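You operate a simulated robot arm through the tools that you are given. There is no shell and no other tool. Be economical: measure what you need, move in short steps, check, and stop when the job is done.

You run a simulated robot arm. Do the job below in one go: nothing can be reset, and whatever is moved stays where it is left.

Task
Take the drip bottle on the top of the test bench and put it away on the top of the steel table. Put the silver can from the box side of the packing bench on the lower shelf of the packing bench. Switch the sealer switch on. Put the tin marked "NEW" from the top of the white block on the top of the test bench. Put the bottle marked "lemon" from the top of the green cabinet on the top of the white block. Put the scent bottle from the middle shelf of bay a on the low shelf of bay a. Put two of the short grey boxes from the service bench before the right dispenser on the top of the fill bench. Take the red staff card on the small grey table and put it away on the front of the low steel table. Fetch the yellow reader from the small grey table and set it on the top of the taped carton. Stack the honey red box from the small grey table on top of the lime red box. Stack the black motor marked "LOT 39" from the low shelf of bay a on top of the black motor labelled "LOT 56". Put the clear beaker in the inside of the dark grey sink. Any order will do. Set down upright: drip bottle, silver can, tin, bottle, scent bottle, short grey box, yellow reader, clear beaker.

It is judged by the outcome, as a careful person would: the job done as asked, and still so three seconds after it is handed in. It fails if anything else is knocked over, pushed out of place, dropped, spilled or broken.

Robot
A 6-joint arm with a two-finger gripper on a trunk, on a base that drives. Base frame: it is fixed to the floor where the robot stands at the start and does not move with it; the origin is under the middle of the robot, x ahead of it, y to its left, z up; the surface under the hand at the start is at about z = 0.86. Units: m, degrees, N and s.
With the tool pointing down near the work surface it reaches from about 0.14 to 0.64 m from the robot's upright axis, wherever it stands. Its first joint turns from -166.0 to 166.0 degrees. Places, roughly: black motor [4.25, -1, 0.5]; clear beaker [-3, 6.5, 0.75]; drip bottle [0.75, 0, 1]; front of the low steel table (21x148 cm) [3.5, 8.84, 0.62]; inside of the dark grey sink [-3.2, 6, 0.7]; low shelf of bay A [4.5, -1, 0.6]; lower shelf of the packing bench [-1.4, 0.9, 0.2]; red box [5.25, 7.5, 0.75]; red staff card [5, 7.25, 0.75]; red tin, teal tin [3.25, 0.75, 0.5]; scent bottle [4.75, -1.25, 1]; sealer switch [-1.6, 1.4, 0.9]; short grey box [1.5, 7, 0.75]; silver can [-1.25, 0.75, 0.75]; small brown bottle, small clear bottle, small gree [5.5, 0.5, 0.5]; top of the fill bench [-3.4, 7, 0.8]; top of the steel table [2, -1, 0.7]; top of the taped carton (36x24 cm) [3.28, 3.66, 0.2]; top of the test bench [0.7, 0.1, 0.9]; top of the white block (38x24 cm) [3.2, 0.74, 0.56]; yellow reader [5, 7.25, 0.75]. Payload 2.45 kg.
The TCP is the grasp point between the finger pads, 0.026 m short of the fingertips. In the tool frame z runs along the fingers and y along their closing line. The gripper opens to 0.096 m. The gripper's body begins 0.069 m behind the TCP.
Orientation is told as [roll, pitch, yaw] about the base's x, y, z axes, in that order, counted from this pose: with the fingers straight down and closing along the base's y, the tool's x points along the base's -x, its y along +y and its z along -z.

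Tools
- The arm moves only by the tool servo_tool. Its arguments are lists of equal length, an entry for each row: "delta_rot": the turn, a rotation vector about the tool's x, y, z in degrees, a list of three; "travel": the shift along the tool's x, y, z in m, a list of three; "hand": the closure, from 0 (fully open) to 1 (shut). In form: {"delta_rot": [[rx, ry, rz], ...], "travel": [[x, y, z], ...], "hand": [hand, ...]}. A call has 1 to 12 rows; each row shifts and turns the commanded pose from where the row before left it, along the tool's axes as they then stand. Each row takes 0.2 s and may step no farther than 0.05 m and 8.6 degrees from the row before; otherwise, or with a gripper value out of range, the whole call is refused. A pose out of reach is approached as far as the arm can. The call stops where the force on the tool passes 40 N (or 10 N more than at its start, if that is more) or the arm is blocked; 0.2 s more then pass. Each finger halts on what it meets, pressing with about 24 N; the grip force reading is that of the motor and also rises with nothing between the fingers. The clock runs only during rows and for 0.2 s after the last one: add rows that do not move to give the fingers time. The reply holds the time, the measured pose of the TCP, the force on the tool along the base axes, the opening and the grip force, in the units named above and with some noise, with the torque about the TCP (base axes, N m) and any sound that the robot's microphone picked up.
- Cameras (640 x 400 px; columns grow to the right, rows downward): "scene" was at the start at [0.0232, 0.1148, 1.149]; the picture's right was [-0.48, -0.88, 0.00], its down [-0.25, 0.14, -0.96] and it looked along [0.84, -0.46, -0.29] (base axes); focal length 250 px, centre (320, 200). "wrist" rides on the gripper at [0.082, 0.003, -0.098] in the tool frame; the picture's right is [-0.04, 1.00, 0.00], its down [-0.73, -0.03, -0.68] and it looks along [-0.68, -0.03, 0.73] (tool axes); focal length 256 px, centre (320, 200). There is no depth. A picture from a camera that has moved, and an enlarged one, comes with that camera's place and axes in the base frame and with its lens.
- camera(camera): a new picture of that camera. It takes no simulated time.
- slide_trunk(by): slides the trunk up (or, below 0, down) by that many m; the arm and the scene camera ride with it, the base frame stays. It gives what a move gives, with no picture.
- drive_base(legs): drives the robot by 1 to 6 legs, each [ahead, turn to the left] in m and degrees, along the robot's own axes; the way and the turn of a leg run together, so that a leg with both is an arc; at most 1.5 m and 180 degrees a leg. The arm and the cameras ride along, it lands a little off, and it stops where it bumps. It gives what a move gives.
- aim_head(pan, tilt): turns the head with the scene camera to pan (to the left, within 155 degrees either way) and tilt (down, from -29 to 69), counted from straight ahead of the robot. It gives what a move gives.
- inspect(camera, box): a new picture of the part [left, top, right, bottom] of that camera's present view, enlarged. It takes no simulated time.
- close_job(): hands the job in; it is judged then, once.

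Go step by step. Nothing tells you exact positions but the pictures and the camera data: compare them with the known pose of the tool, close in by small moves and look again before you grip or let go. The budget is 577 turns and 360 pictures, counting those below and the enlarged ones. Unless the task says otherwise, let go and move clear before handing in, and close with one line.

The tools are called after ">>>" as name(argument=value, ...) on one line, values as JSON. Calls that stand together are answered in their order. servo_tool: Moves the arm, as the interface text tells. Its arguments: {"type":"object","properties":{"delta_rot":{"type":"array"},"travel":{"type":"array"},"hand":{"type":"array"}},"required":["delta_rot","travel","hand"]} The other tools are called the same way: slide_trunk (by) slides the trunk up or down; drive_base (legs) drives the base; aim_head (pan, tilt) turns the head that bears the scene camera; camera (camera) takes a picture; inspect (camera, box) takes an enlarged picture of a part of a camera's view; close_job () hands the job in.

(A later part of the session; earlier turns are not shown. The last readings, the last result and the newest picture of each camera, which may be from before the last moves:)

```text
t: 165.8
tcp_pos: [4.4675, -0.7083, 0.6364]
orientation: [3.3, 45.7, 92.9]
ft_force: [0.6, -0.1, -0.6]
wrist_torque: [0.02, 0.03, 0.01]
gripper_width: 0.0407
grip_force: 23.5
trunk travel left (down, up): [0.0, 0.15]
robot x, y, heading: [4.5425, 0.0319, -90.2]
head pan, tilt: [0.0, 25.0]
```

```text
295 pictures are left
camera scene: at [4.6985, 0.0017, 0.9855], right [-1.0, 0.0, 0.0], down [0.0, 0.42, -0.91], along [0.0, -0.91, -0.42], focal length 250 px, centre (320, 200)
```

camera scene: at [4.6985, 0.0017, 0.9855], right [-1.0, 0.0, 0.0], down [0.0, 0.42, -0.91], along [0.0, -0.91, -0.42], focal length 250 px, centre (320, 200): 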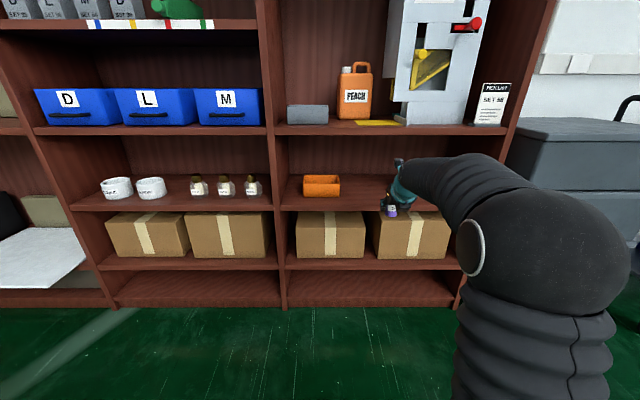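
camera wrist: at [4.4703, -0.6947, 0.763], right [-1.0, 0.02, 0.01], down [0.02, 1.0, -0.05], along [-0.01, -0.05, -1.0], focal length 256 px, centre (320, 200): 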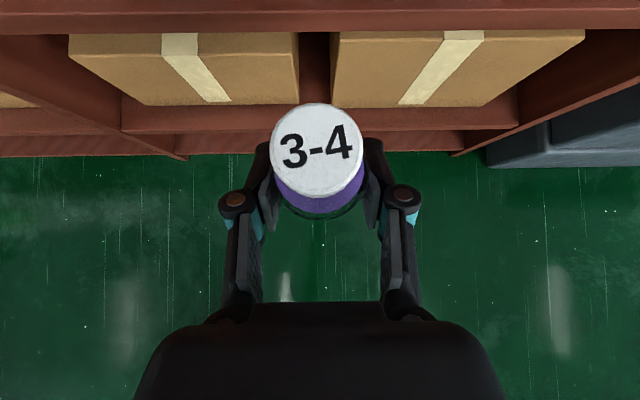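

Lowering 1.5 cm more, then driving in 0.25 m so the bottle hovers over the shelf.

>>> servo_tool(delta_rot=[[0, 0, 0]], travel=[[-0.0106, 0, 0.0106]], hand=[0.85])

>>> drive_base(legs=[[0.25, 0]])

>>> camera(camera="wrist")

>>> camera(camera="scene")

```text
t: 166.2
tcp_pos: [4.4675, -0.7082, 0.6217]
orientation: [3.3, 45.6, 92.9]
ft_force: [-0.4, 1.0, -1.5]
wrist_torque: [0.05, -0.03, 0.0]
gripper_width: 0.0405
grip_force: 23.6
trunk travel left (down, up): [0.0, 0.15]
robot x, y, heading: [4.5385, 0.0297, -90.0]
head pan, tilt: [0.0, 25.0]
```

```text
t: 168.0
tcp_pos: [4.4664, -0.9604, 0.6229]
orientation: [3.3, 45.6, 92.9]
ft_force: [-0.1, -0.3, -0.8]
wrist_torque: [0.05, 0.0, 0.03]
gripper_width: 0.0407
grip_force: 23.5
trunk travel left (down, up): [0.0, 0.15]
robot x, y, heading: [4.5416, -0.2178, -90.4]
head pan, tilt: [0.0, 25.0]
```

```text
294 pictures are left
camera wrist: at [4.4694, -0.9461, 0.7483], right [-1.0, 0.02, 0.01], down [0.02, 1.0, -0.05], along [-0.01, -0.05, -1.0], focal length 256 px, centre (320, 200)
```

wrist: 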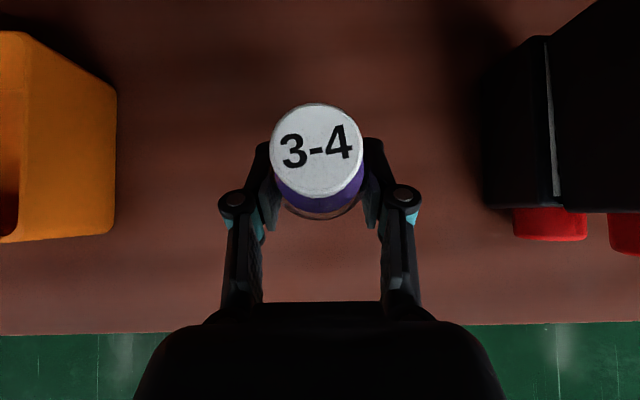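

```text
293 pictures are left
camera scene: at [4.6979, -0.2494, 0.9854], right [-1.0, 0.0, 0.0], down [0.0, 0.42, -0.91], along [0.0, -0.91, -0.42], focal length 250 px, centre (320, 200)
```

scene: 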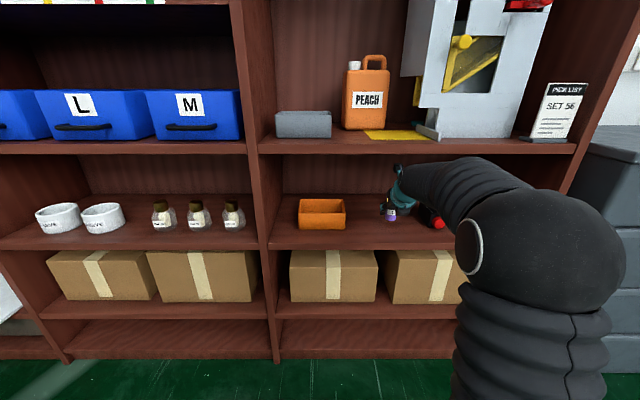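

Good clear spot between bin and motors. Lowering in small steps to contact.

>>> servo_tool(delta_rot=[[0, 0, 0], [0, 0, 0], [0, 0, 0], [0, 0, 0], [0, 0, 0], [0, 0, 0], [0, 0, 0]], travel=[[-0.0085, 0, 0.0085], [-0.005, 0, 0.005], [-0.0028, 0, 0.0028], [-0.0021, 0, 0.0021], [-0.0021, 0, 0.0021], [-0.0021, 0, 0.0021], [0, 0, 0]], hand=[0.85, 0.85, 0.85, 0.85, 0.85, 0.85, 0.85])

```text
t: 169.6
tcp_pos: [4.4649, -0.96, 0.5919]
orientation: [3.3, 45.8, 92.8]
ft_force: [-0.5, -1.2, 14.0]
wrist_torque: [-0.23, -0.21, 0.0]
gripper_width: 0.0409
grip_force: 23.7
trunk travel left (down, up): [0.0, 0.15]
robot x, y, heading: [4.5426, -0.2209, -90.2]
head pan, tilt: [0.0, 25.0]
```

Contact. Releasing and withdrawing.

>>> servo_tool(delta_rot=[[0, 0, 0], [0, 0, 0], [0, 0, 0], [0, 0, 0], [0, 0, 0], [0, 0, 0]], travel=[[0.001, 0, -0.001], [0, 0, 0], [0, 0, 0], [0, 0, 0], [-0.005, 0, -0.03], [-0.01, 0, -0.03]], hand=[0.7, 0.45, 0.2, 0, 0, 0])

>>> drive_base(legs=[[-0.35, 0]])

>>> inspect(camera="scene", box=[260, 100, 500, 260])

```text
t: 171.0
tcp_pos: [4.4679, -0.9059, 0.6232]
orientation: [3.4, 45.7, 92.9]
ft_force: [0.0, -0.1, 0.6]
wrist_torque: [-0.02, 0.03, 0.01]
gripper_width: 0.0961
grip_force: 0.0
trunk travel left (down, up): [0.0, 0.15]
robot x, y, heading: [4.5399, -0.2144, -90.0]
head pan, tilt: [0.0, 25.0]
```

```text
t: 173.3
tcp_pos: [4.4658, -0.5571, 0.6233]
orientation: [3.3, 45.5, 92.8]
ft_force: [0.4, -0.4, 0.7]
wrist_torque: [0.0, 0.01, 0.03]
gripper_width: 0.096
grip_force: 0.0
trunk travel left (down, up): [0.0, 0.15]
robot x, y, heading: [4.5435, 0.1323, -90.3]
head pan, tilt: [0.0, 25.0]
```

```text
2.50 times, centred on (380, 180) of scene
camera zoom: at [4.699, 0.0998, 0.9854], right [-1.0, 0.0, 0.0], down [0.0, 0.42, -0.91], along [0.0, -0.91, -0.42], focal length 625 px, centre (170, 250)
```

zoom: 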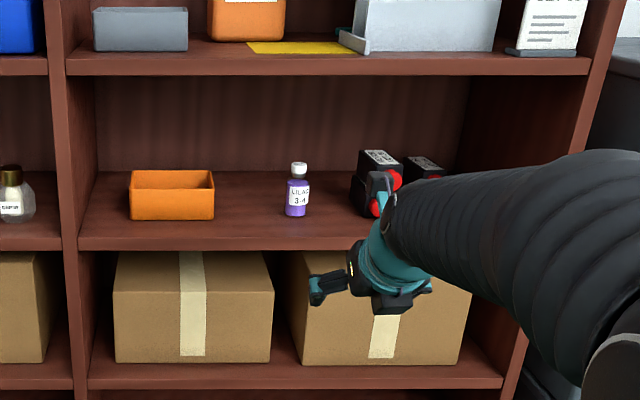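

Both shelf jobs are done. Now I'll raise the trunk, bring the hand back to pointing down and unflip it, then head to the green cabinet for the lemon bottle.

>>> slide_trunk(by=0.15)

>>> servo_tool(delta_rot=[[0, -7.6, 0], [0, -7.6, 0], [0, -7.6, 0], [0, -7.6, 0], [0, -7.6, 0], [0, -7.6, 0], [0, 0, -5], [0, 0, 0], [0, 0, 0], [0, 0, 0]], travel=[[-0.03, 0, -0.03], [-0.03, 0, -0.03], [-0.03, 0, -0.03], [-0.03, 0, -0.03], [-0.03, 0, -0.02], [-0.03, 0, -0.01], [-0.03, 0, -0.02], [-0.04, 0, 0], [-0.04, 0, 0], [-0.04, 0, 0]], hand=[0, 0, 0, 0, 0, 0, 0, 0, 0, 0])

>>> servo_tool(delta_rot=[[0, 0, -8.5], [0, 0, -8.5], [0, 0, -8.5], [0, 0, -8.5], [0, 0, -8.5], [0, 0, -8.5], [0, 0, -8.5], [0, 0, -8.5], [0, 0, -8.5], [0, 0, -8.5], [0, 0, -8.5], [0, 0, -8.5]], travel=[[0, 0, 0], [0, 0, 0], [0, 0, 0], [0, 0, 0], [0, 0, 0], [0, 0, 0], [0, 0, 0], [0, 0, 0], [0, 0, 0], [0, 0, 0], [0, 0, 0], [0, 0, 0]], hand=[0, 0, 0, 0, 0, 0, 0, 0, 0, 0, 0, 0])

>>> servo_tool(delta_rot=[[0, 0, -8.5], [0, 0, -8.5], [0, 0, -8.5], [0, 0, -8.5], [0, 0, -8.5], [0, 0, -8.5], [0, 0, -8.5], [0, 0, -8.5]], travel=[[0, 0, 0], [0, 0, 0], [0, 0, 0], [0, 0, 0], [0, 0, 0], [0, 0, 0], [0, 0, 0], [0, 0, 0]], hand=[0, 0, 0, 0, 0, 0, 0, 0])

```text
t: 175.0
tcp_pos: [4.4657, -0.5571, 0.7725]
orientation: [3.3, 45.6, 92.8]
ft_force: [-0.3, 0.4, -0.8]
wrist_torque: [0.01, -0.01, 0.01]
gripper_width: 0.0962
grip_force: 0.0
trunk travel left (down, up): [-0.15, 0.0]
robot x, y, heading: [4.5416, 0.1346, -90.3]
head pan, tilt: [0.0, 25.0]
```

```text
t: 177.2
tcp_pos: [4.4548, -0.1776, 0.8404]
orientation: [2.3, -0.2, 95.4]
ft_force: [-0.5, -0.4, -0.1]
wrist_torque: [0.05, 0.01, 0.01]
gripper_width: 0.0958
grip_force: 0.0
trunk travel left (down, up): [-0.15, 0.0]
robot x, y, heading: [4.5407, 0.1283, -90.5]
head pan, tilt: [0.0, 25.0]
```

```text
t: 179.8
tcp_pos: [4.4547, -0.1761, 0.8407]
orientation: [-0.6, -2.2, -162.4]
ft_force: [-0.1, 0.2, 0.2]
wrist_torque: [-0.01, -0.04, 0.0]
gripper_width: 0.0959
grip_force: 0.0
trunk travel left (down, up): [-0.15, 0.0]
robot x, y, heading: [4.539, 0.131, -90.3]
head pan, tilt: [0.0, 25.0]
```

```text
t: 181.6
tcp_pos: [4.4561, -0.177, 0.8413]
orientation: [-2.2, -0.4, -94.4]
ft_force: [1.0, -0.1, 0.6]
wrist_torque: [0.01, 0.0, -0.02]
gripper_width: 0.0961
grip_force: 0.0
trunk travel left (down, up): [-0.15, 0.0]
robot x, y, heading: [4.5448, 0.1302, -90.4]
head pan, tilt: [0.0, 25.0]
```

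>>> servo_tool(delta_rot=[[-2.2, 0, -4]], travel=[[0, 0, -0.03]], hand=[0])

>>> drive_base(legs=[[0, 111], [0.3, 0]])

>>> aim_head(pan=0, tilt=35)

>>> camera(camera="scene")

```text
t: 182.0
tcp_pos: [4.4563, -0.1784, 0.8715]
orientation: [-0.1, -0.2, -90.6]
ft_force: [0.5, 0.1, -0.5]
wrist_torque: [0.03, 0.01, -0.01]
gripper_width: 0.096
grip_force: 0.0
trunk travel left (down, up): [-0.15, 0.0]
robot x, y, heading: [4.5428, 0.1296, -90.5]
head pan, tilt: [0.0, 25.0]
```

```text
t: 188.8
tcp_pos: [5.1313, 0.2617, 0.8702]
orientation: [-0.2, -0.1, 19.9]
ft_force: [1.3, -0.1, -0.6]
wrist_torque: [-0.01, 0.0, 0.0]
gripper_width: 0.0959
grip_force: 0.1
trunk travel left (down, up): [-0.15, 0.0]
robot x, y, heading: [4.8124, 0.2297, 20.3]
head pan, tilt: [0.0, 25.0]
stopped in leg 2: the robot was blocked; the commanded pose is now the measured one
```

```text
t: 189.5
tcp_pos: [5.1311, 0.2621, 0.8717]
orientation: [-0.2, 0.0, 19.8]
ft_force: [0.2, 0.1, -0.2]
wrist_torque: [0.0, -0.03, 0.0]
gripper_width: 0.0959
grip_force: 0.0
trunk travel left (down, up): [-0.15, 0.0]
robot x, y, heading: [4.8136, 0.2354, 20.1]
head pan, tilt: [0.0, 35.0]
```

```text
291 pictures are left
camera scene: at [4.7858, 0.3928, 1.1197], right [0.34, -0.94, 0.0], down [-0.54, -0.2, -0.82], along [0.77, 0.28, -0.57], focal length 250 px, centre (320, 200)
```

scene: 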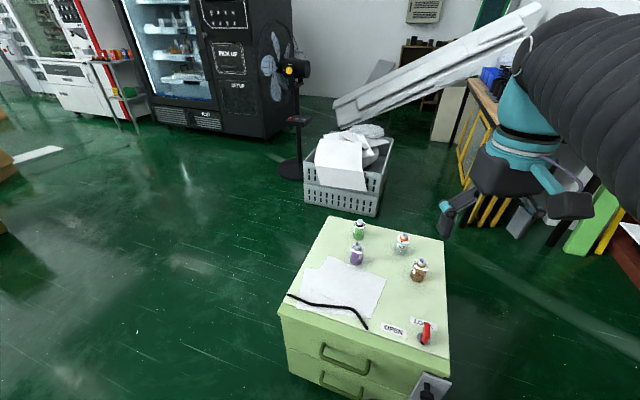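

I've touched the cabinet front with the base; I'll back off 5 cm and read the bottle labels.

>>> drive_base(legs=[[-0.05, 0]])

>>> inspect(camera="scene", box=[280, 200, 460, 320])

```text
t: 190.4
tcp_pos: [5.0835, 0.2453, 0.8717]
orientation: [-0.2, -0.1, 20.0]
ft_force: [0.4, 0.3, -0.1]
wrist_torque: [0.0, 0.0, -0.01]
gripper_width: 0.0958
grip_force: 0.1
trunk travel left (down, up): [-0.15, 0.0]
robot x, y, heading: [4.7653, 0.2163, 20.1]
head pan, tilt: [0.0, 35.0]
```

```text
3.33 times, centred on (370, 260) of scene
camera zoom: at [4.7386, 0.3755, 1.1197], right [0.34, -0.94, 0.0], down [-0.54, -0.2, -0.82], along [0.77, 0.28, -0.57], focal length 833 px, centre (153, 0)
```

zoom: 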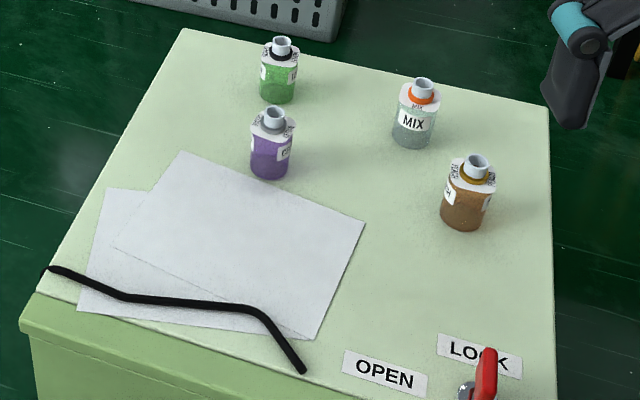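

Four small bottles; I need a closer look at the labels. Moving the hand over the cabinet's near side.

>>> servo_tool(delta_rot=[[0, 0, 0], [0, 0, 0], [0, 0, 0], [0, 0, 0]], travel=[[-0.035, 0.017, 0.025], [-0.035, 0.017, 0.025], [-0.035, 0.017, 0.025], [-0.035, 0.017, 0.025]], hand=[0, 0, 0, 0])

>>> camera(camera="wrist")

```text
t: 191.4
tcp_pos: [5.1916, 0.3573, 0.7708]
orientation: [-0.2, -0.2, 19.8]
ft_force: [0.4, 0.0, -0.7]
wrist_torque: [-0.02, -0.02, 0.01]
gripper_width: 0.0963
grip_force: 0.0
trunk travel left (down, up): [-0.15, 0.0]
robot x, y, heading: [4.7652, 0.2161, 20.0]
head pan, tilt: [0.0, 35.0]
```

```text
289 pictures are left
camera wrist: at [5.1149, 0.3321, 0.8682], right [-0.3, 0.95, 0.0], down [0.7, 0.22, 0.68], along [0.65, 0.2, -0.73], focal length 256 px, centre (320, 200)
```

wrist: 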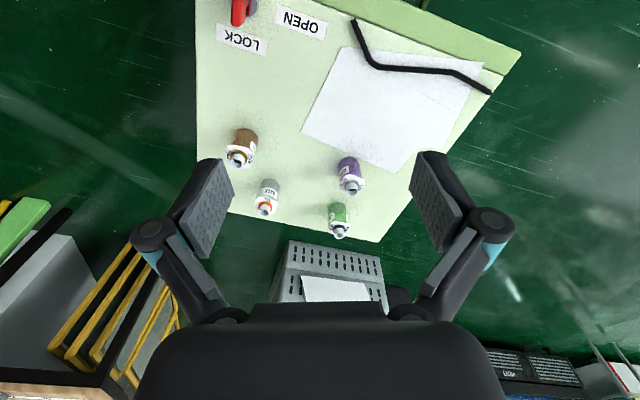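

>>> inspect(camera="wrist", box=[210, 120, 370, 245])

>>> inspect(camera="wrist", box=[320, 145, 380, 245])

```text
3.20 times, centred on (290, 182) of wrist
camera zoom: at [5.1149, 0.3321, 0.8682], right [-0.3, 0.95, 0.0], down [0.7, 0.22, 0.68], along [0.65, 0.2, -0.73], focal length 819 px, centre (416, 256)
```

zoom: 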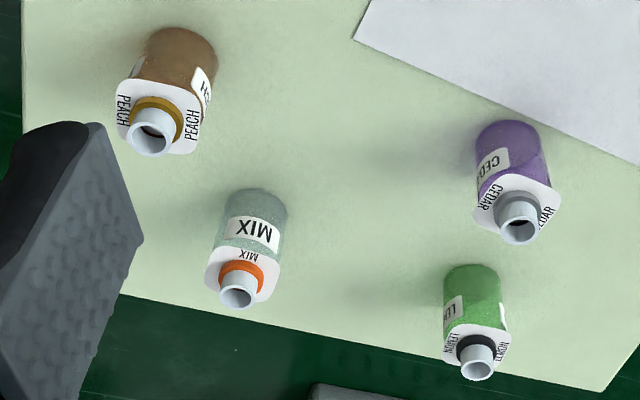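

```text
4.00 times, centred on (350, 195) of wrist
camera zoom: at [5.1149, 0.3321, 0.8682], right [-0.3, 0.95, 0.0], down [0.7, 0.22, 0.68], along [0.65, 0.2, -0.73], focal length 1024 px, centre (200, 220)
```

zoom: 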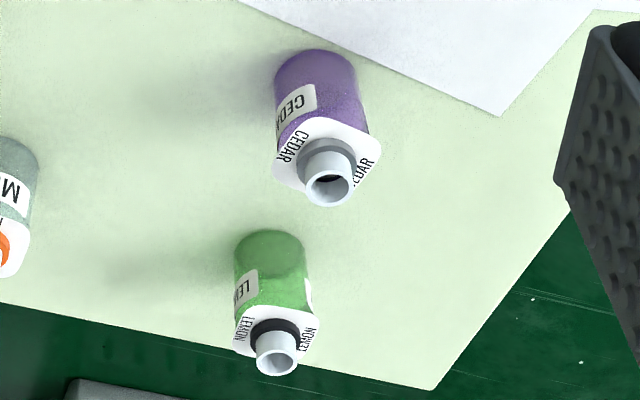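

The green bottle is LEMON, at about (5.445, 0.475) — too far from here. I'll go round to the cabinet's left side (robot at about (5.42, 1.0) facing -y).

>>> servo_tool(delta_rot=[[0, 0, 0], [0, 0, 0], [0, 0, 0]], travel=[[0.035, -0.02, -0.03], [0.035, -0.02, -0.03], [0.035, -0.02, -0.03]], hand=[0, 0, 0])

>>> drive_base(legs=[[-0.05, 0], [0, 70], [0.82, 0], [0, -90], [0.7, 0], [0, -90]])

>>> camera(camera="scene")

```text
refused: row 1 steps farther than a row can; nothing moved
```

```text
t: 210.4
tcp_pos: [5.3985, 0.5552, 0.7715]
orientation: [-0.2, -0.1, -91.2]
ft_force: [-0.3, -0.6, -0.7]
wrist_torque: [0.0, 0.03, 0.0]
gripper_width: 0.0962
grip_force: 0.0
trunk travel left (down, up): [-0.15, 0.0]
robot x, y, heading: [5.4212, 1.0034, -90.8]
head pan, tilt: [0.0, 35.0]
```

```text
286 pictures are left
camera scene: at [5.5793, 0.9758, 1.1197], right [-1.0, 0.02, 0.0], down [0.01, 0.57, -0.82], along [-0.01, -0.82, -0.57], focal length 250 px, centre (320, 200)
```

scene: 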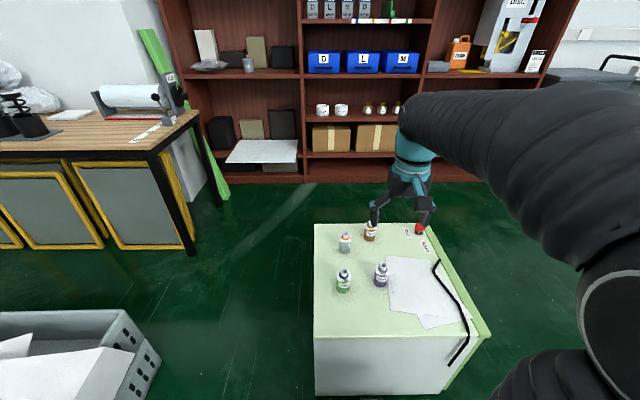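

Combining the two views, the cabinet top is at z≈0.45 and the lemon bottle at about (5.50, 0.50). Checking with the wrist camera.

>>> servo_tool(delta_rot=[[0, 0, 0], [0, 0, 0], [0, 0, 0]], travel=[[0.03, 0.03, 0], [0.03, 0.035, 0], [0.0, 0.035, 0.02]], hand=[0, 0, 0])

>>> camera(camera="wrist")

```text
t: 211.2
tcp_pos: [5.4998, 0.6126, 0.7511]
orientation: [-0.1, -0.1, -91.2]
ft_force: [0.4, -0.1, 0.8]
wrist_torque: [0.01, -0.03, 0.0]
gripper_width: 0.0961
grip_force: 0.1
trunk travel left (down, up): [-0.15, 0.0]
robot x, y, heading: [5.4231, 1.0046, -90.7]
head pan, tilt: [0.0, 35.0]
```

```text
285 pictures are left
camera wrist: at [5.5056, 0.6942, 0.8478], right [1.0, -0.06, 0.0], down [-0.04, -0.73, 0.68], along [-0.04, -0.68, -0.73], focal length 256 px, centre (320, 200)
```

wrist: 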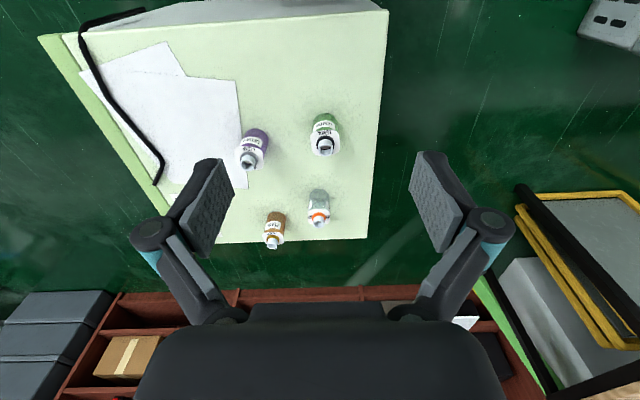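

>>> servo_tool(delta_rot=[[0, 0, 0], [0, 0, 0], [0, 0, 0], [0, 0, 0], [0, 0, 0], [0, 0, 0]], travel=[[-0.04, 0.001, 0], [-0.04, 0, 0], [-0.025, 0, 0.02], [0, 0, 0.04], [0, 0, 0.04], [0, 0, 0.03]], hand=[0, 0, 0, 0, 0, 0])

>>> camera(camera="wrist")

```text
t: 212.6
tcp_pos: [5.4992, 0.5085, 0.6212]
orientation: [-0.1, -0.1, -91.2]
ft_force: [0.2, 0.7, 0.0]
wrist_torque: [-0.02, 0.0, -0.04]
gripper_width: 0.096
grip_force: 0.0
trunk travel left (down, up): [-0.15, 0.0]
robot x, y, heading: [5.4214, 1.0045, -90.8]
head pan, tilt: [0.0, 35.0]
```

```text
284 pictures are left
camera wrist: at [5.5052, 0.5896, 0.7184], right [1.0, -0.06, 0.0], down [-0.04, -0.73, 0.68], along [-0.04, -0.68, -0.73], focal length 256 px, centre (320, 200)
```

wrist: 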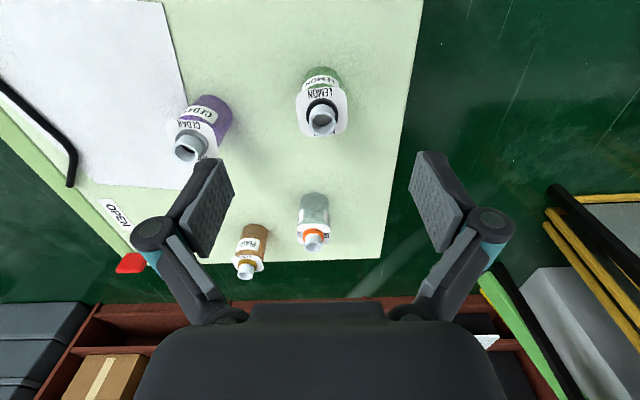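

Confirmed LEMON. Descending over it with the fingers on either side.

>>> servo_tool(delta_rot=[[0, 0, 0], [0, 0, 0], [0, 0, 0], [0, 0, 0]], travel=[[-0.01, 0.002, 0], [0, 0, 0.035], [0, 0, 0.035], [0, 0, 0.03]], hand=[0, 0, 0, 0])

>>> camera(camera="wrist")

```text
t: 213.6
tcp_pos: [5.5006, 0.4976, 0.5207]
orientation: [-0.1, -0.1, -91.2]
ft_force: [-0.3, 0.5, -0.2]
wrist_torque: [-0.02, 0.01, -0.01]
gripper_width: 0.0962
grip_force: 0.1
trunk travel left (down, up): [-0.15, 0.0]
robot x, y, heading: [5.4198, 1.0046, -91.1]
head pan, tilt: [0.0, 35.0]
```

```text
283 pictures are left
camera wrist: at [5.5062, 0.5787, 0.6176], right [1.0, -0.06, 0.0], down [-0.04, -0.73, 0.68], along [-0.04, -0.68, -0.73], focal length 256 px, centre (320, 200)
```

wrist: 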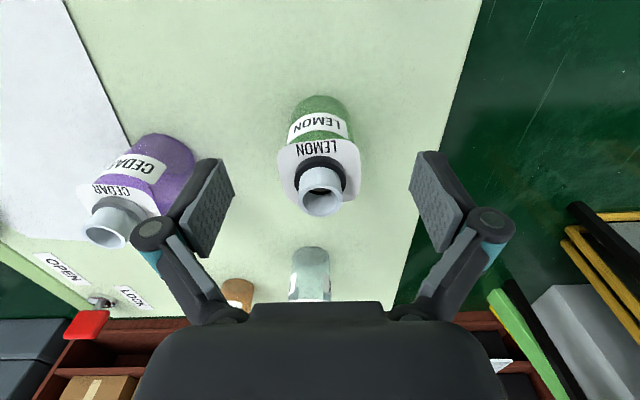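

>>> servo_tool(delta_rot=[[0, 0, 0], [0, 0, 0], [0, 0, 0], [0, 0, 0], [0, 0, 0], [0, 0, 0]], travel=[[0, 0, 0.02], [0, 0, 0.012], [0, 0, 0], [0, 0, 0], [0, 0, 0], [0, 0, 0]], hand=[0, 0, 0.3, 0.5, 0.7, 0.85])

>>> camera(camera="wrist")

```text
t: 215.0
tcp_pos: [5.5, 0.4977, 0.4878]
orientation: [-0.1, -0.1, -91.2]
ft_force: [-1.3, -0.5, -0.2]
wrist_torque: [0.0, 0.03, 0.0]
gripper_width: 0.0409
grip_force: 24.2
trunk travel left (down, up): [-0.15, 0.0]
robot x, y, heading: [5.4188, 1.0041, -90.8]
head pan, tilt: [0.0, 35.0]
```

```text
282 pictures are left
camera wrist: at [5.5065, 0.5782, 0.5857], right [1.0, -0.06, 0.0], down [-0.04, -0.73, 0.68], along [-0.04, -0.68, -0.73], focal length 256 px, centre (320, 200)
```

wrist: 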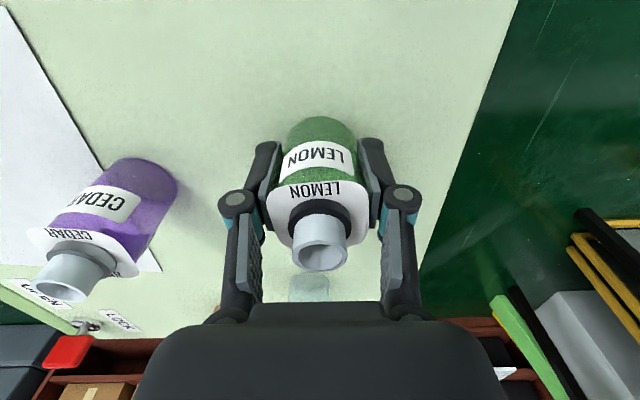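

Gripped. Lifting straight up, pulling in a bit, then driving round to the white block's south side.

>>> servo_tool(delta_rot=[[0, 0, 0], [0, 0, 0], [0, 0, 0], [0, 0, 0], [0, 0, 0], [0, 0, 0], [0, 0, 0], [0, 0, 0], [0, 0, 0]], travel=[[0, 0, -0.02], [0, 0, -0.04], [0, 0, -0.05], [0, 0, -0.05], [0, 0, -0.05], [0, 0, -0.05], [0.04, -0.02, -0.01], [0.04, -0.02, 0], [0.03, -0.02, 0]], hand=[0.85, 0.85, 0.85, 0.85, 0.85, 0.85, 0.85, 0.85, 0.85])

>>> drive_base(legs=[[0, -89], [0.72, 0], [0, 90], [0.83, 0], [0, -90]])

>>> aim_head(pan=-15, tilt=30)

>>> camera(camera="scene")

```text
t: 217.0
tcp_pos: [5.4437, 0.6095, 0.758]
orientation: [-0.1, -0.1, -91.2]
ft_force: [-0.6, -0.7, -0.4]
wrist_torque: [0.01, 0.02, 0.03]
gripper_width: 0.0406
grip_force: 24.4
trunk travel left (down, up): [-0.15, 0.0]
robot x, y, heading: [5.4197, 1.0026, -90.8]
head pan, tilt: [0.0, 35.0]
```

```text
t: 236.4
tcp_pos: [4.3089, 0.1509, 0.7578]
orientation: [-0.1, 0.0, -179.0]
ft_force: [0.1, -0.4, -0.7]
wrist_torque: [0.02, 0.0, 0.0]
gripper_width: 0.0408
grip_force: 23.7
trunk travel left (down, up): [-0.15, 0.0]
robot x, y, heading: [4.701, 0.1889, -178.7]
head pan, tilt: [0.0, 35.0]
```

```text
t: 237.2
tcp_pos: [4.3069, 0.1494, 0.7574]
orientation: [-0.1, -0.1, -178.9]
ft_force: [-0.8, 0.1, 0.0]
wrist_torque: [0.0, 0.01, -0.02]
gripper_width: 0.0406
grip_force: 23.9
trunk travel left (down, up): [-0.15, 0.0]
robot x, y, heading: [4.7006, 0.1887, -178.8]
head pan, tilt: [-15.0, 30.0]
```

```text
281 pictures are left
camera scene: at [4.6784, 0.0564, 1.1274], right [0.23, 0.97, 0.0], down [0.49, -0.12, -0.87], along [-0.84, 0.2, -0.5], focal length 250 px, centre (320, 200)
```

scene: 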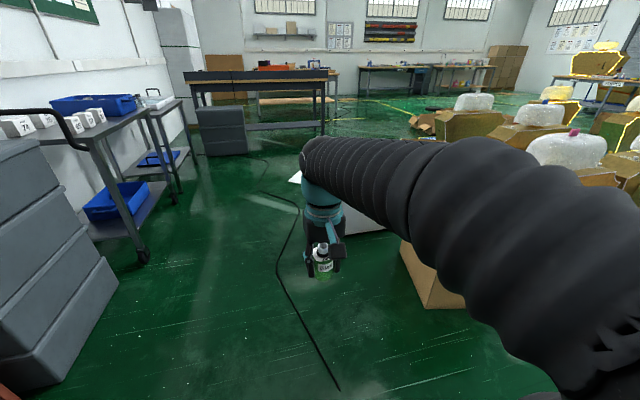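

>>> drive_base(legs=[[1.45, 0], [0, -91]])

>>> aim_head(pan=10, tilt=45)

>>> camera(camera="scene")

>>> camera(camera="wrist")

```text
t: 248.3
tcp_pos: [3.2304, 0.55, 0.7568]
orientation: [-0.2, -0.1, 88.9]
ft_force: [-0.2, -1.1, -0.1]
wrist_torque: [-0.01, 0.01, 0.01]
gripper_width: 0.0409
grip_force: 23.8
trunk travel left (down, up): [-0.15, 0.0]
robot x, y, heading: [3.2567, 0.1563, 89.3]
head pan, tilt: [-15.0, 30.0]
```

```text
t: 249.2
tcp_pos: [3.2307, 0.5499, 0.7573]
orientation: [-0.1, -0.2, 88.9]
ft_force: [-0.2, -0.5, 0.2]
wrist_torque: [-0.02, 0.05, -0.01]
gripper_width: 0.0408
grip_force: 24.2
trunk travel left (down, up): [-0.15, 0.0]
robot x, y, heading: [3.2537, 0.1528, 89.3]
head pan, tilt: [10.0, 45.0]
```

```text
280 pictures are left
camera scene: at [3.084, 0.1792, 1.1049], right [0.99, 0.16, 0.0], down [0.11, -0.7, -0.71], along [-0.11, 0.7, -0.71], focal length 250 px, centre (320, 200)
```

scene: 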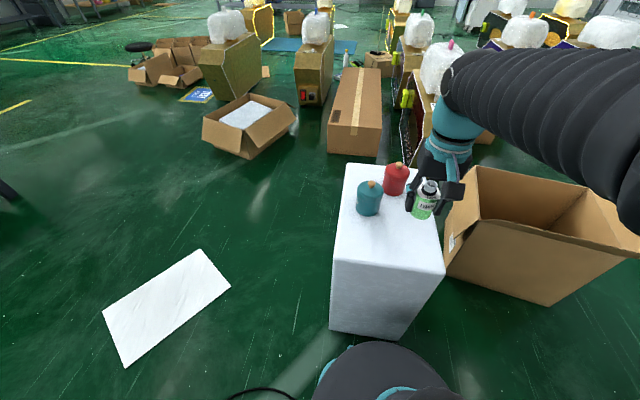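

```text
279 pictures are left
camera wrist: at [3.2264, 0.4679, 0.8549], right [-1.0, 0.06, 0.0], down [0.04, 0.73, 0.68], along [0.04, 0.68, -0.73], focal length 256 px, centre (320, 200)
```

wrist: 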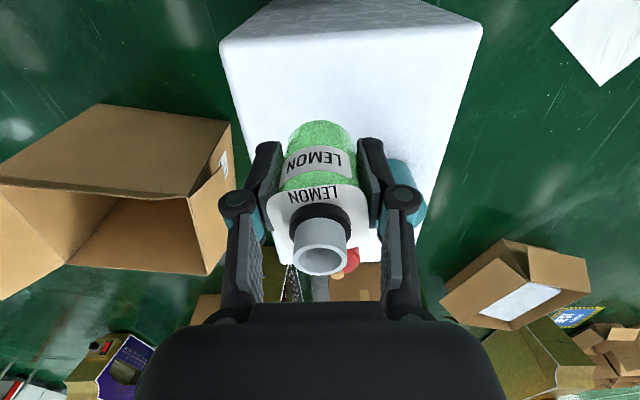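

The block top spans x 3.06–3.33, y 0.51–0.90; the front right corner area at (3.27, 0.59) is free. Moving over it and lowering.

>>> servo_tool(delta_rot=[[0, 0, 0], [0, 0, 0], [0, 0, 0], [0, 0, 0]], travel=[[-0.02, -0.02, 0], [-0.02, -0.02, 0.02], [0, 0, 0.045], [0, 0, 0.045]], hand=[0.85, 0.85, 0.85, 0.85])

>>> camera(camera="wrist")

>>> inspect(camera="scene", box=[300, 140, 500, 290])

```text
t: 250.2
tcp_pos: [3.2709, 0.5893, 0.6481]
orientation: [-0.1, -0.2, 88.9]
ft_force: [-0.1, -0.1, -0.1]
wrist_torque: [0.0, 0.03, 0.01]
gripper_width: 0.0407
grip_force: 24.2
trunk travel left (down, up): [-0.15, 0.0]
robot x, y, heading: [3.2538, 0.1542, 89.3]
head pan, tilt: [10.0, 45.0]
```

```text
278 pictures are left
camera wrist: at [3.2672, 0.5072, 0.7451], right [-1.0, 0.06, 0.0], down [0.04, 0.73, 0.68], along [0.04, 0.68, -0.73], focal length 256 px, centre (320, 200)
```

wrist: 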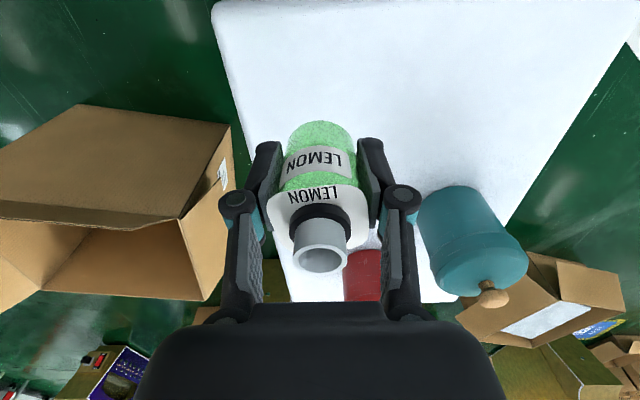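

```text
2.67 times, centred on (400, 215) of scene
camera zoom: at [3.084, 0.179, 1.1049], right [0.99, 0.16, 0.0], down [0.11, -0.7, -0.71], along [-0.11, 0.7, -0.71], focal length 667 px, centre (107, 160)
```

zoom: 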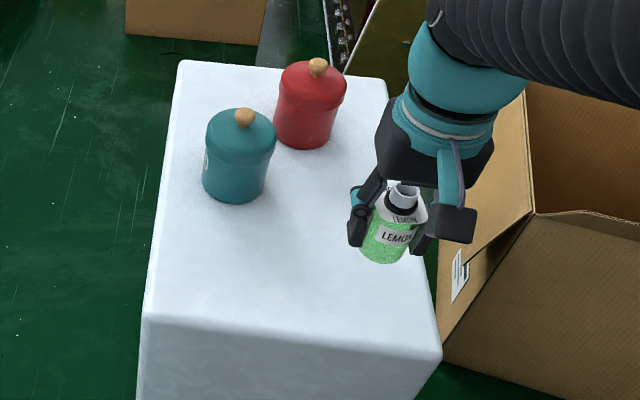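

>>> servo_tool(delta_rot=[[0, 0, 0], [0, 0, 0], [0, 0, 0], [0, 0, 0], [0, 0, 0], [0, 0, 0], [0, 0, 0], [0, 0, 0]], travel=[[0, 0.012, 0.02], [0, 0, 0.015], [0, 0, 0.006], [0, 0, 0.004], [0, 0, 0.004], [0, 0, 0.004], [0, 0, 0.004], [0, 0, 0]], hand=[0.85, 0.85, 0.85, 0.85, 0.85, 0.85, 0.85, 0.85])

```text
t: 251.9
tcp_pos: [3.259, 0.589, 0.5915]
orientation: [-0.1, -0.1, 88.9]
ft_force: [0.6, 0.2, -1.3]
wrist_torque: [0.0, -0.01, 0.0]
gripper_width: 0.0405
grip_force: 23.9
trunk travel left (down, up): [-0.15, 0.0]
robot x, y, heading: [3.2486, 0.1551, 89.1]
head pan, tilt: [10.0, 45.0]
```

>>> servo_tool(delta_rot=[[0, 0, 0], [0, 0, 0], [0, 0, 0], [0, 0, 0]], travel=[[0, 0, 0.003], [0, 0, 0.003], [0, 0, 0.003], [0, 0, 0.0]], hand=[0.85, 0.85, 0.85, 0.85])

>>> inspect(camera="scene", box=[300, 140, 500, 290])

```text
t: 252.9
tcp_pos: [3.2592, 0.589, 0.5824]
orientation: [0.0, -0.2, 88.9]
ft_force: [-0.1, 3.4, 14.5]
wrist_torque: [0.14, 0.02, 0.02]
gripper_width: 0.0407
grip_force: 23.5
trunk travel left (down, up): [-0.15, 0.0]
robot x, y, heading: [3.2555, 0.1514, 89.4]
head pan, tilt: [10.0, 45.0]
```

```text
2.67 times, centred on (400, 215) of scene
camera zoom: at [3.0839, 0.1788, 1.1049], right [0.99, 0.16, 0.0], down [0.11, -0.7, -0.71], along [-0.11, 0.7, -0.71], focal length 667 px, centre (107, 160)
```

zoom: 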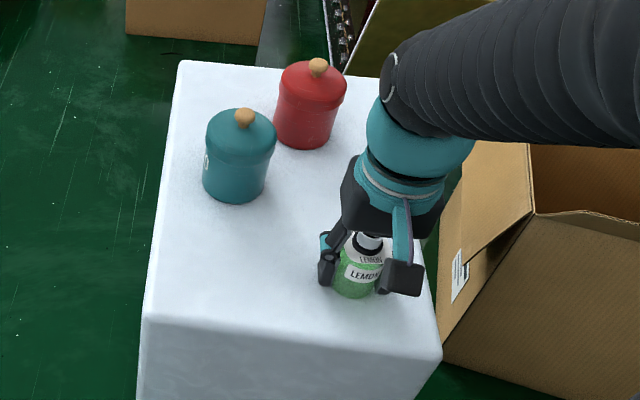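

Contact at z 0.582. Releasing and lifting clear.

>>> servo_tool(delta_rot=[[0, 0, 0], [0, 0, 0], [0, 0, 0], [0, 0, 0], [0, 0, 0], [0, 0, 0], [0, 0, 0]], travel=[[0, 0, -0.001], [0, 0, 0], [0, 0, 0], [0, 0, 0], [0, 0, -0.04], [0, 0, -0.05], [0, 0, -0.05]], hand=[0.7, 0.45, 0.2, 0, 0, 0, 0])

>>> camera(camera="wrist")

>>> inspect(camera="scene", box=[340, 150, 420, 220])

```text
t: 254.6
tcp_pos: [3.2602, 0.5896, 0.7253]
orientation: [-0.2, -0.1, 88.8]
ft_force: [-0.4, 0.1, 0.7]
wrist_torque: [-0.02, 0.03, 0.0]
gripper_width: 0.096
grip_force: 0.1
trunk travel left (down, up): [-0.15, 0.0]
robot x, y, heading: [3.2544, 0.1509, 89.0]
head pan, tilt: [10.0, 45.0]
```

```text
275 pictures are left
camera wrist: at [3.2557, 0.5074, 0.8213], right [-1.0, 0.06, 0.0], down [0.04, 0.73, 0.68], along [0.04, 0.68, -0.73], focal length 256 px, centre (320, 200)
```

wrist: 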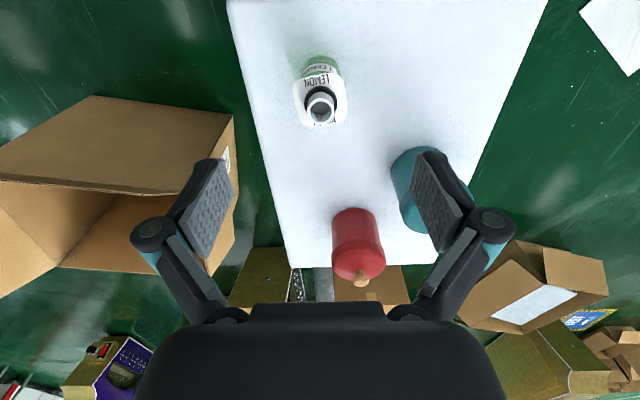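

```text
5.71 times, centred on (380, 185) of scene
camera zoom: at [3.084, 0.1794, 1.1048], right [0.99, 0.16, 0.0], down [0.11, -0.7, -0.71], along [-0.11, 0.7, -0.71], focal length 1429 px, centre (-23, 286)
```

zoom: 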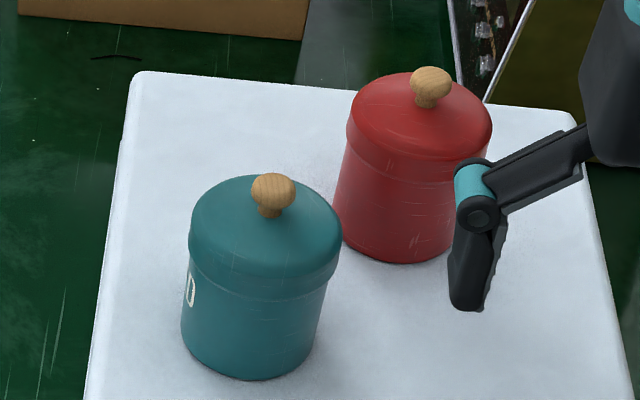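

Lemon is placed. The teal tin's label ends in "D" (OLD), so the red tin should be NEW; I'll confirm when I see its label. It's at about (3.22, 0.82): I'll move the base 4 cm closer and lower the trunk for reach.

>>> drive_base(legs=[[0.04, 0]])

>>> servo_tool(delta_rot=[[0, 0, 0], [0, 0, 0], [0, 0, 0], [0, 0, 0]], travel=[[-0.02, 0.02, -0.04], [-0.03, 0.02, -0.03], [-0.04, 0, 0], [-0.04, 0, 0]], hand=[0, 0, 0, 0])

>>> camera(camera="wrist")

```text
t: 255.4
tcp_pos: [3.2592, 0.6296, 0.7238]
orientation: [0.0, -0.1, 88.9]
ft_force: [-0.6, 0.5, 0.4]
wrist_torque: [-0.02, 0.01, -0.02]
gripper_width: 0.0957
grip_force: 0.0
trunk travel left (down, up): [-0.15, 0.0]
robot x, y, heading: [3.2538, 0.1966, 89.5]
head pan, tilt: [10.0, 45.0]
```

```text
t: 256.4
tcp_pos: [3.2229, 0.7579, 0.7948]
orientation: [-0.1, -0.3, 88.8]
ft_force: [-0.3, -0.3, 1.1]
wrist_torque: [0.05, 0.01, -0.02]
gripper_width: 0.0963
grip_force: 0.0
trunk travel left (down, up): [-0.15, 0.0]
robot x, y, heading: [3.2568, 0.1925, 89.2]
head pan, tilt: [10.0, 45.0]
```

```text
273 pictures are left
camera wrist: at [3.2177, 0.6768, 0.891], right [-1.0, 0.06, 0.0], down [0.04, 0.73, 0.68], along [0.04, 0.68, -0.73], focal length 256 px, centre (320, 200)
```

wrist: 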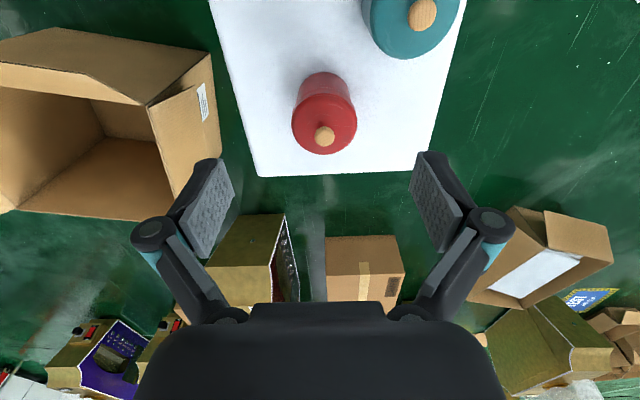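

The red tin is centred at about (3.222, 0.815). Moving over and descending in steps.

>>> servo_tool(delta_rot=[[0, 0, 0], [0, 0, 0], [0, 0, 0], [0, 0, 0], [0, 0, 0]], travel=[[-0.03, 0, 0], [-0.027, 0, 0], [0, 0, 0.04], [0, 0, 0.04], [0, 0, 0.02]], hand=[0, 0, 0, 0, 0])

>>> camera(camera="wrist")

```text
t: 257.6
tcp_pos: [3.2228, 0.8173, 0.6947]
orientation: [-0.1, -0.1, 88.9]
ft_force: [0.9, -0.6, 0.0]
wrist_torque: [0.0, 0.0, 0.01]
gripper_width: 0.0958
grip_force: 0.1
trunk travel left (down, up): [-0.15, 0.0]
robot x, y, heading: [3.259, 0.1939, 89.1]
head pan, tilt: [10.0, 45.0]
```

```text
272 pictures are left
camera wrist: at [3.2192, 0.7354, 0.7916], right [-1.0, 0.06, 0.0], down [0.04, 0.73, 0.68], along [0.04, 0.68, -0.73], focal length 256 px, centre (320, 200)
```

wrist: 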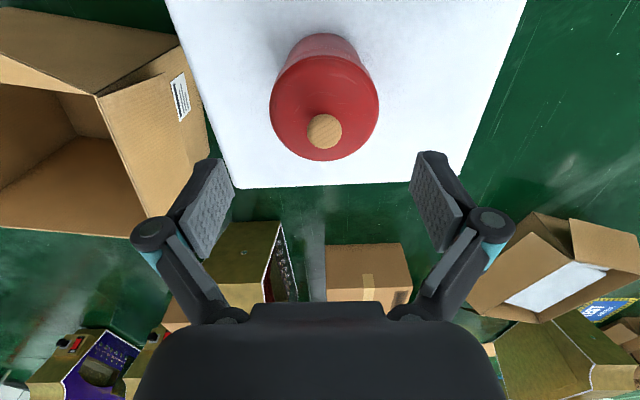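

>>> servo_tool(delta_rot=[[0, 0, 0], [0, 0, 0], [0, 0, 0]], travel=[[0.003, 0.0015, 0.03], [0, 0, 0.03], [0, 0, 0.02]], hand=[0, 0, 0])

>>> camera(camera="wrist")

```text
t: 258.4
tcp_pos: [3.2222, 0.8115, 0.6137]
orientation: [0.0, -0.1, 88.9]
ft_force: [0.9, -1.2, 0.1]
wrist_torque: [0.0, -0.01, -0.01]
gripper_width: 0.0959
grip_force: 0.0
trunk travel left (down, up): [-0.15, 0.0]
robot x, y, heading: [3.2544, 0.1946, 89.2]
head pan, tilt: [10.0, 45.0]
```

```text
271 pictures are left
camera wrist: at [3.2178, 0.7317, 0.7106], right [-1.0, 0.06, 0.0], down [0.04, 0.73, 0.68], along [0.04, 0.68, -0.73], focal length 256 px, centre (320, 200)
```

wrist: 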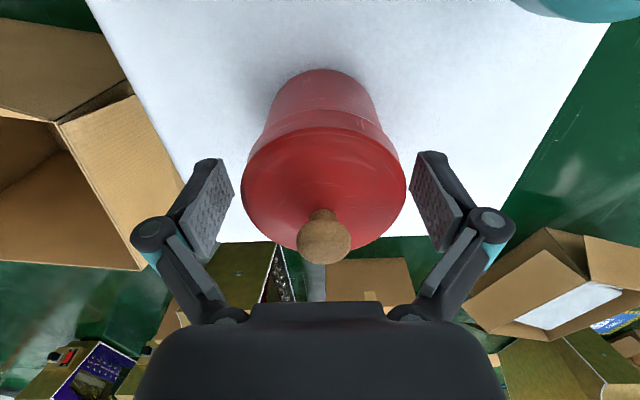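

>>> servo_tool(delta_rot=[[0, 0, 0], [0, 0, 0], [0, 0, 0], [0, 0, 0], [0, 0, 0], [0, 0, 0]], travel=[[0, 0, 0.015], [0, 0, 0.009], [0, 0, 0], [0, 0, 0], [0, 0, 0], [0, 0, 0]], hand=[0, 0, 0.2, 0.35, 0.5, 0.5])

>>> servo_tool(delta_rot=[[0, 0, 0], [0, 0, 0]], travel=[[0, 0, -0.01], [0, 0, -0.015]], hand=[0.5, 0.5])

>>> camera(camera="wrist")

>>> inspect(camera="scene", box=[300, 120, 500, 290])

```text
t: 259.8
tcp_pos: [3.2217, 0.815, 0.5895]
orientation: [-0.1, -0.1, 88.8]
ft_force: [-0.2, -0.2, 0.4]
wrist_torque: [0.01, 0.01, 0.04]
gripper_width: 0.0691
grip_force: 23.8
trunk travel left (down, up): [-0.15, 0.0]
robot x, y, heading: [3.2543, 0.1928, 89.2]
head pan, tilt: [10.0, 45.0]
```

```text
t: 260.4
tcp_pos: [3.2225, 0.8142, 0.6154]
orientation: [-0.2, 0.0, 88.9]
ft_force: [-1.0, 0.2, -0.9]
wrist_torque: [-0.02, 0.01, 0.0]
gripper_width: 0.0691
grip_force: 23.7
trunk travel left (down, up): [-0.15, 0.0]
robot x, y, heading: [3.2529, 0.1955, 89.2]
head pan, tilt: [10.0, 45.0]
```

```text
270 pictures are left
camera wrist: at [3.2185, 0.7326, 0.7118], right [-1.0, 0.06, 0.0], down [0.04, 0.73, 0.68], along [0.04, 0.68, -0.73], focal length 256 px, centre (320, 200)
```

wrist: 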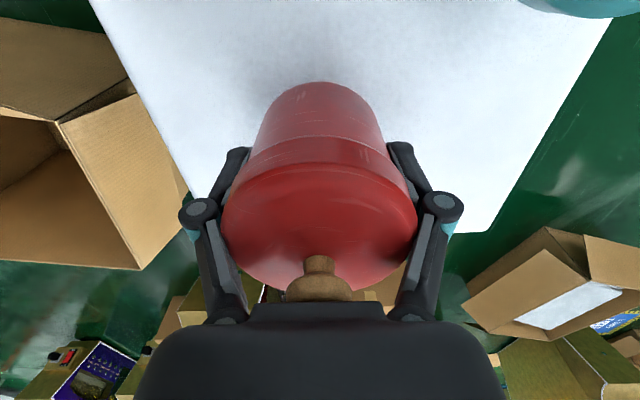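

```text
2.35 times, centred on (400, 205) of scene
camera zoom: at [3.0845, 0.2196, 1.1048], right [0.99, 0.16, 0.0], down [0.11, -0.7, -0.71], along [-0.11, 0.7, -0.71], focal length 588 px, centre (132, 188)
```

zoom: 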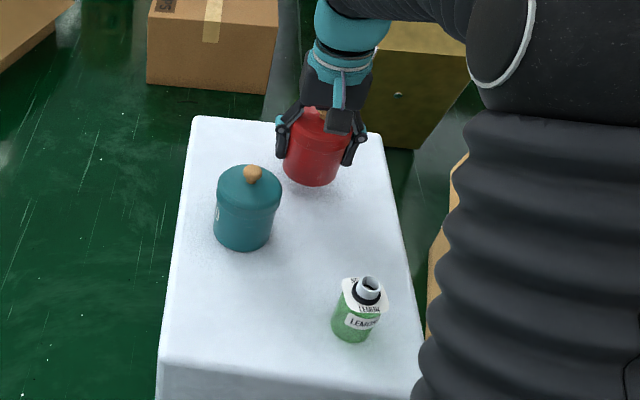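

The tin lifts whole. I'll raise it, draw it in, and turn the hand to read its label.

>>> servo_tool(delta_rot=[[0, 0, 0], [0, 0, 0], [0, 0, 0], [0, 0, 0], [0, 0, 0], [0, 0, 0], [0, 0, 0], [0, 0, 0], [0, 0, 0]], travel=[[0, 0, -0.04], [0, 0, -0.045], [0, 0, -0.045], [0, 0, -0.045], [0, 0, -0.045], [0.04, 0, -0.02], [0.045, 0, 0], [0.045, 0, 0], [0.045, 0, 0]], hand=[0.5, 0.5, 0.5, 0.5, 0.5, 0.5, 0.5, 0.5, 0.5])

>>> servo_tool(delta_rot=[[0, 0, 8.5], [0, 0, 8.5], [0, 0, 8.5], [0, 0, 8.5], [0, 0, 8.5], [0, 0, 8.5], [0, 0, 8.5], [0, 0, 8.5], [0, 0, 8.5], [0, 0, 8.5]], travel=[[0, 0, 0], [0, 0, 0], [0, 0, 0], [0, 0, 0], [0, 0, 0], [0, 0, 0], [0, 0, 0], [0, 0, 0], [0, 0, 0], [0, 0, 0]], hand=[0.5, 0.5, 0.5, 0.5, 0.5, 0.5, 0.5, 0.5, 0.5, 0.5])

>>> camera(camera="scene")

```text
t: 262.4
tcp_pos: [3.2179, 0.6391, 0.8535]
orientation: [-0.1, 0.0, 88.8]
ft_force: [-0.1, 1.0, -1.4]
wrist_torque: [-0.09, 0.01, 0.03]
gripper_width: 0.0689
grip_force: 24.3
trunk travel left (down, up): [-0.15, 0.0]
robot x, y, heading: [3.2536, 0.1942, 89.5]
head pan, tilt: [10.0, 45.0]
```

```text
t: 264.6
tcp_pos: [3.2194, 0.6389, 0.8553]
orientation: [0.1, -0.1, 3.8]
ft_force: [-0.3, -1.1, -1.9]
wrist_torque: [0.03, -0.02, 0.01]
gripper_width: 0.0691
grip_force: 24.1
trunk travel left (down, up): [-0.15, 0.0]
robot x, y, heading: [3.252, 0.1954, 89.2]
head pan, tilt: [10.0, 45.0]
```

```text
268 pictures are left
camera scene: at [3.0845, 0.2194, 1.1048], right [0.99, 0.16, 0.0], down [0.11, -0.7, -0.71], along [-0.11, 0.7, -0.71], focal length 250 px, centre (320, 200)
```

scene: 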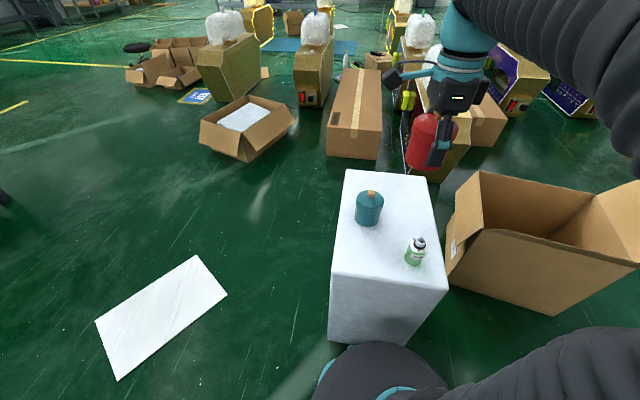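

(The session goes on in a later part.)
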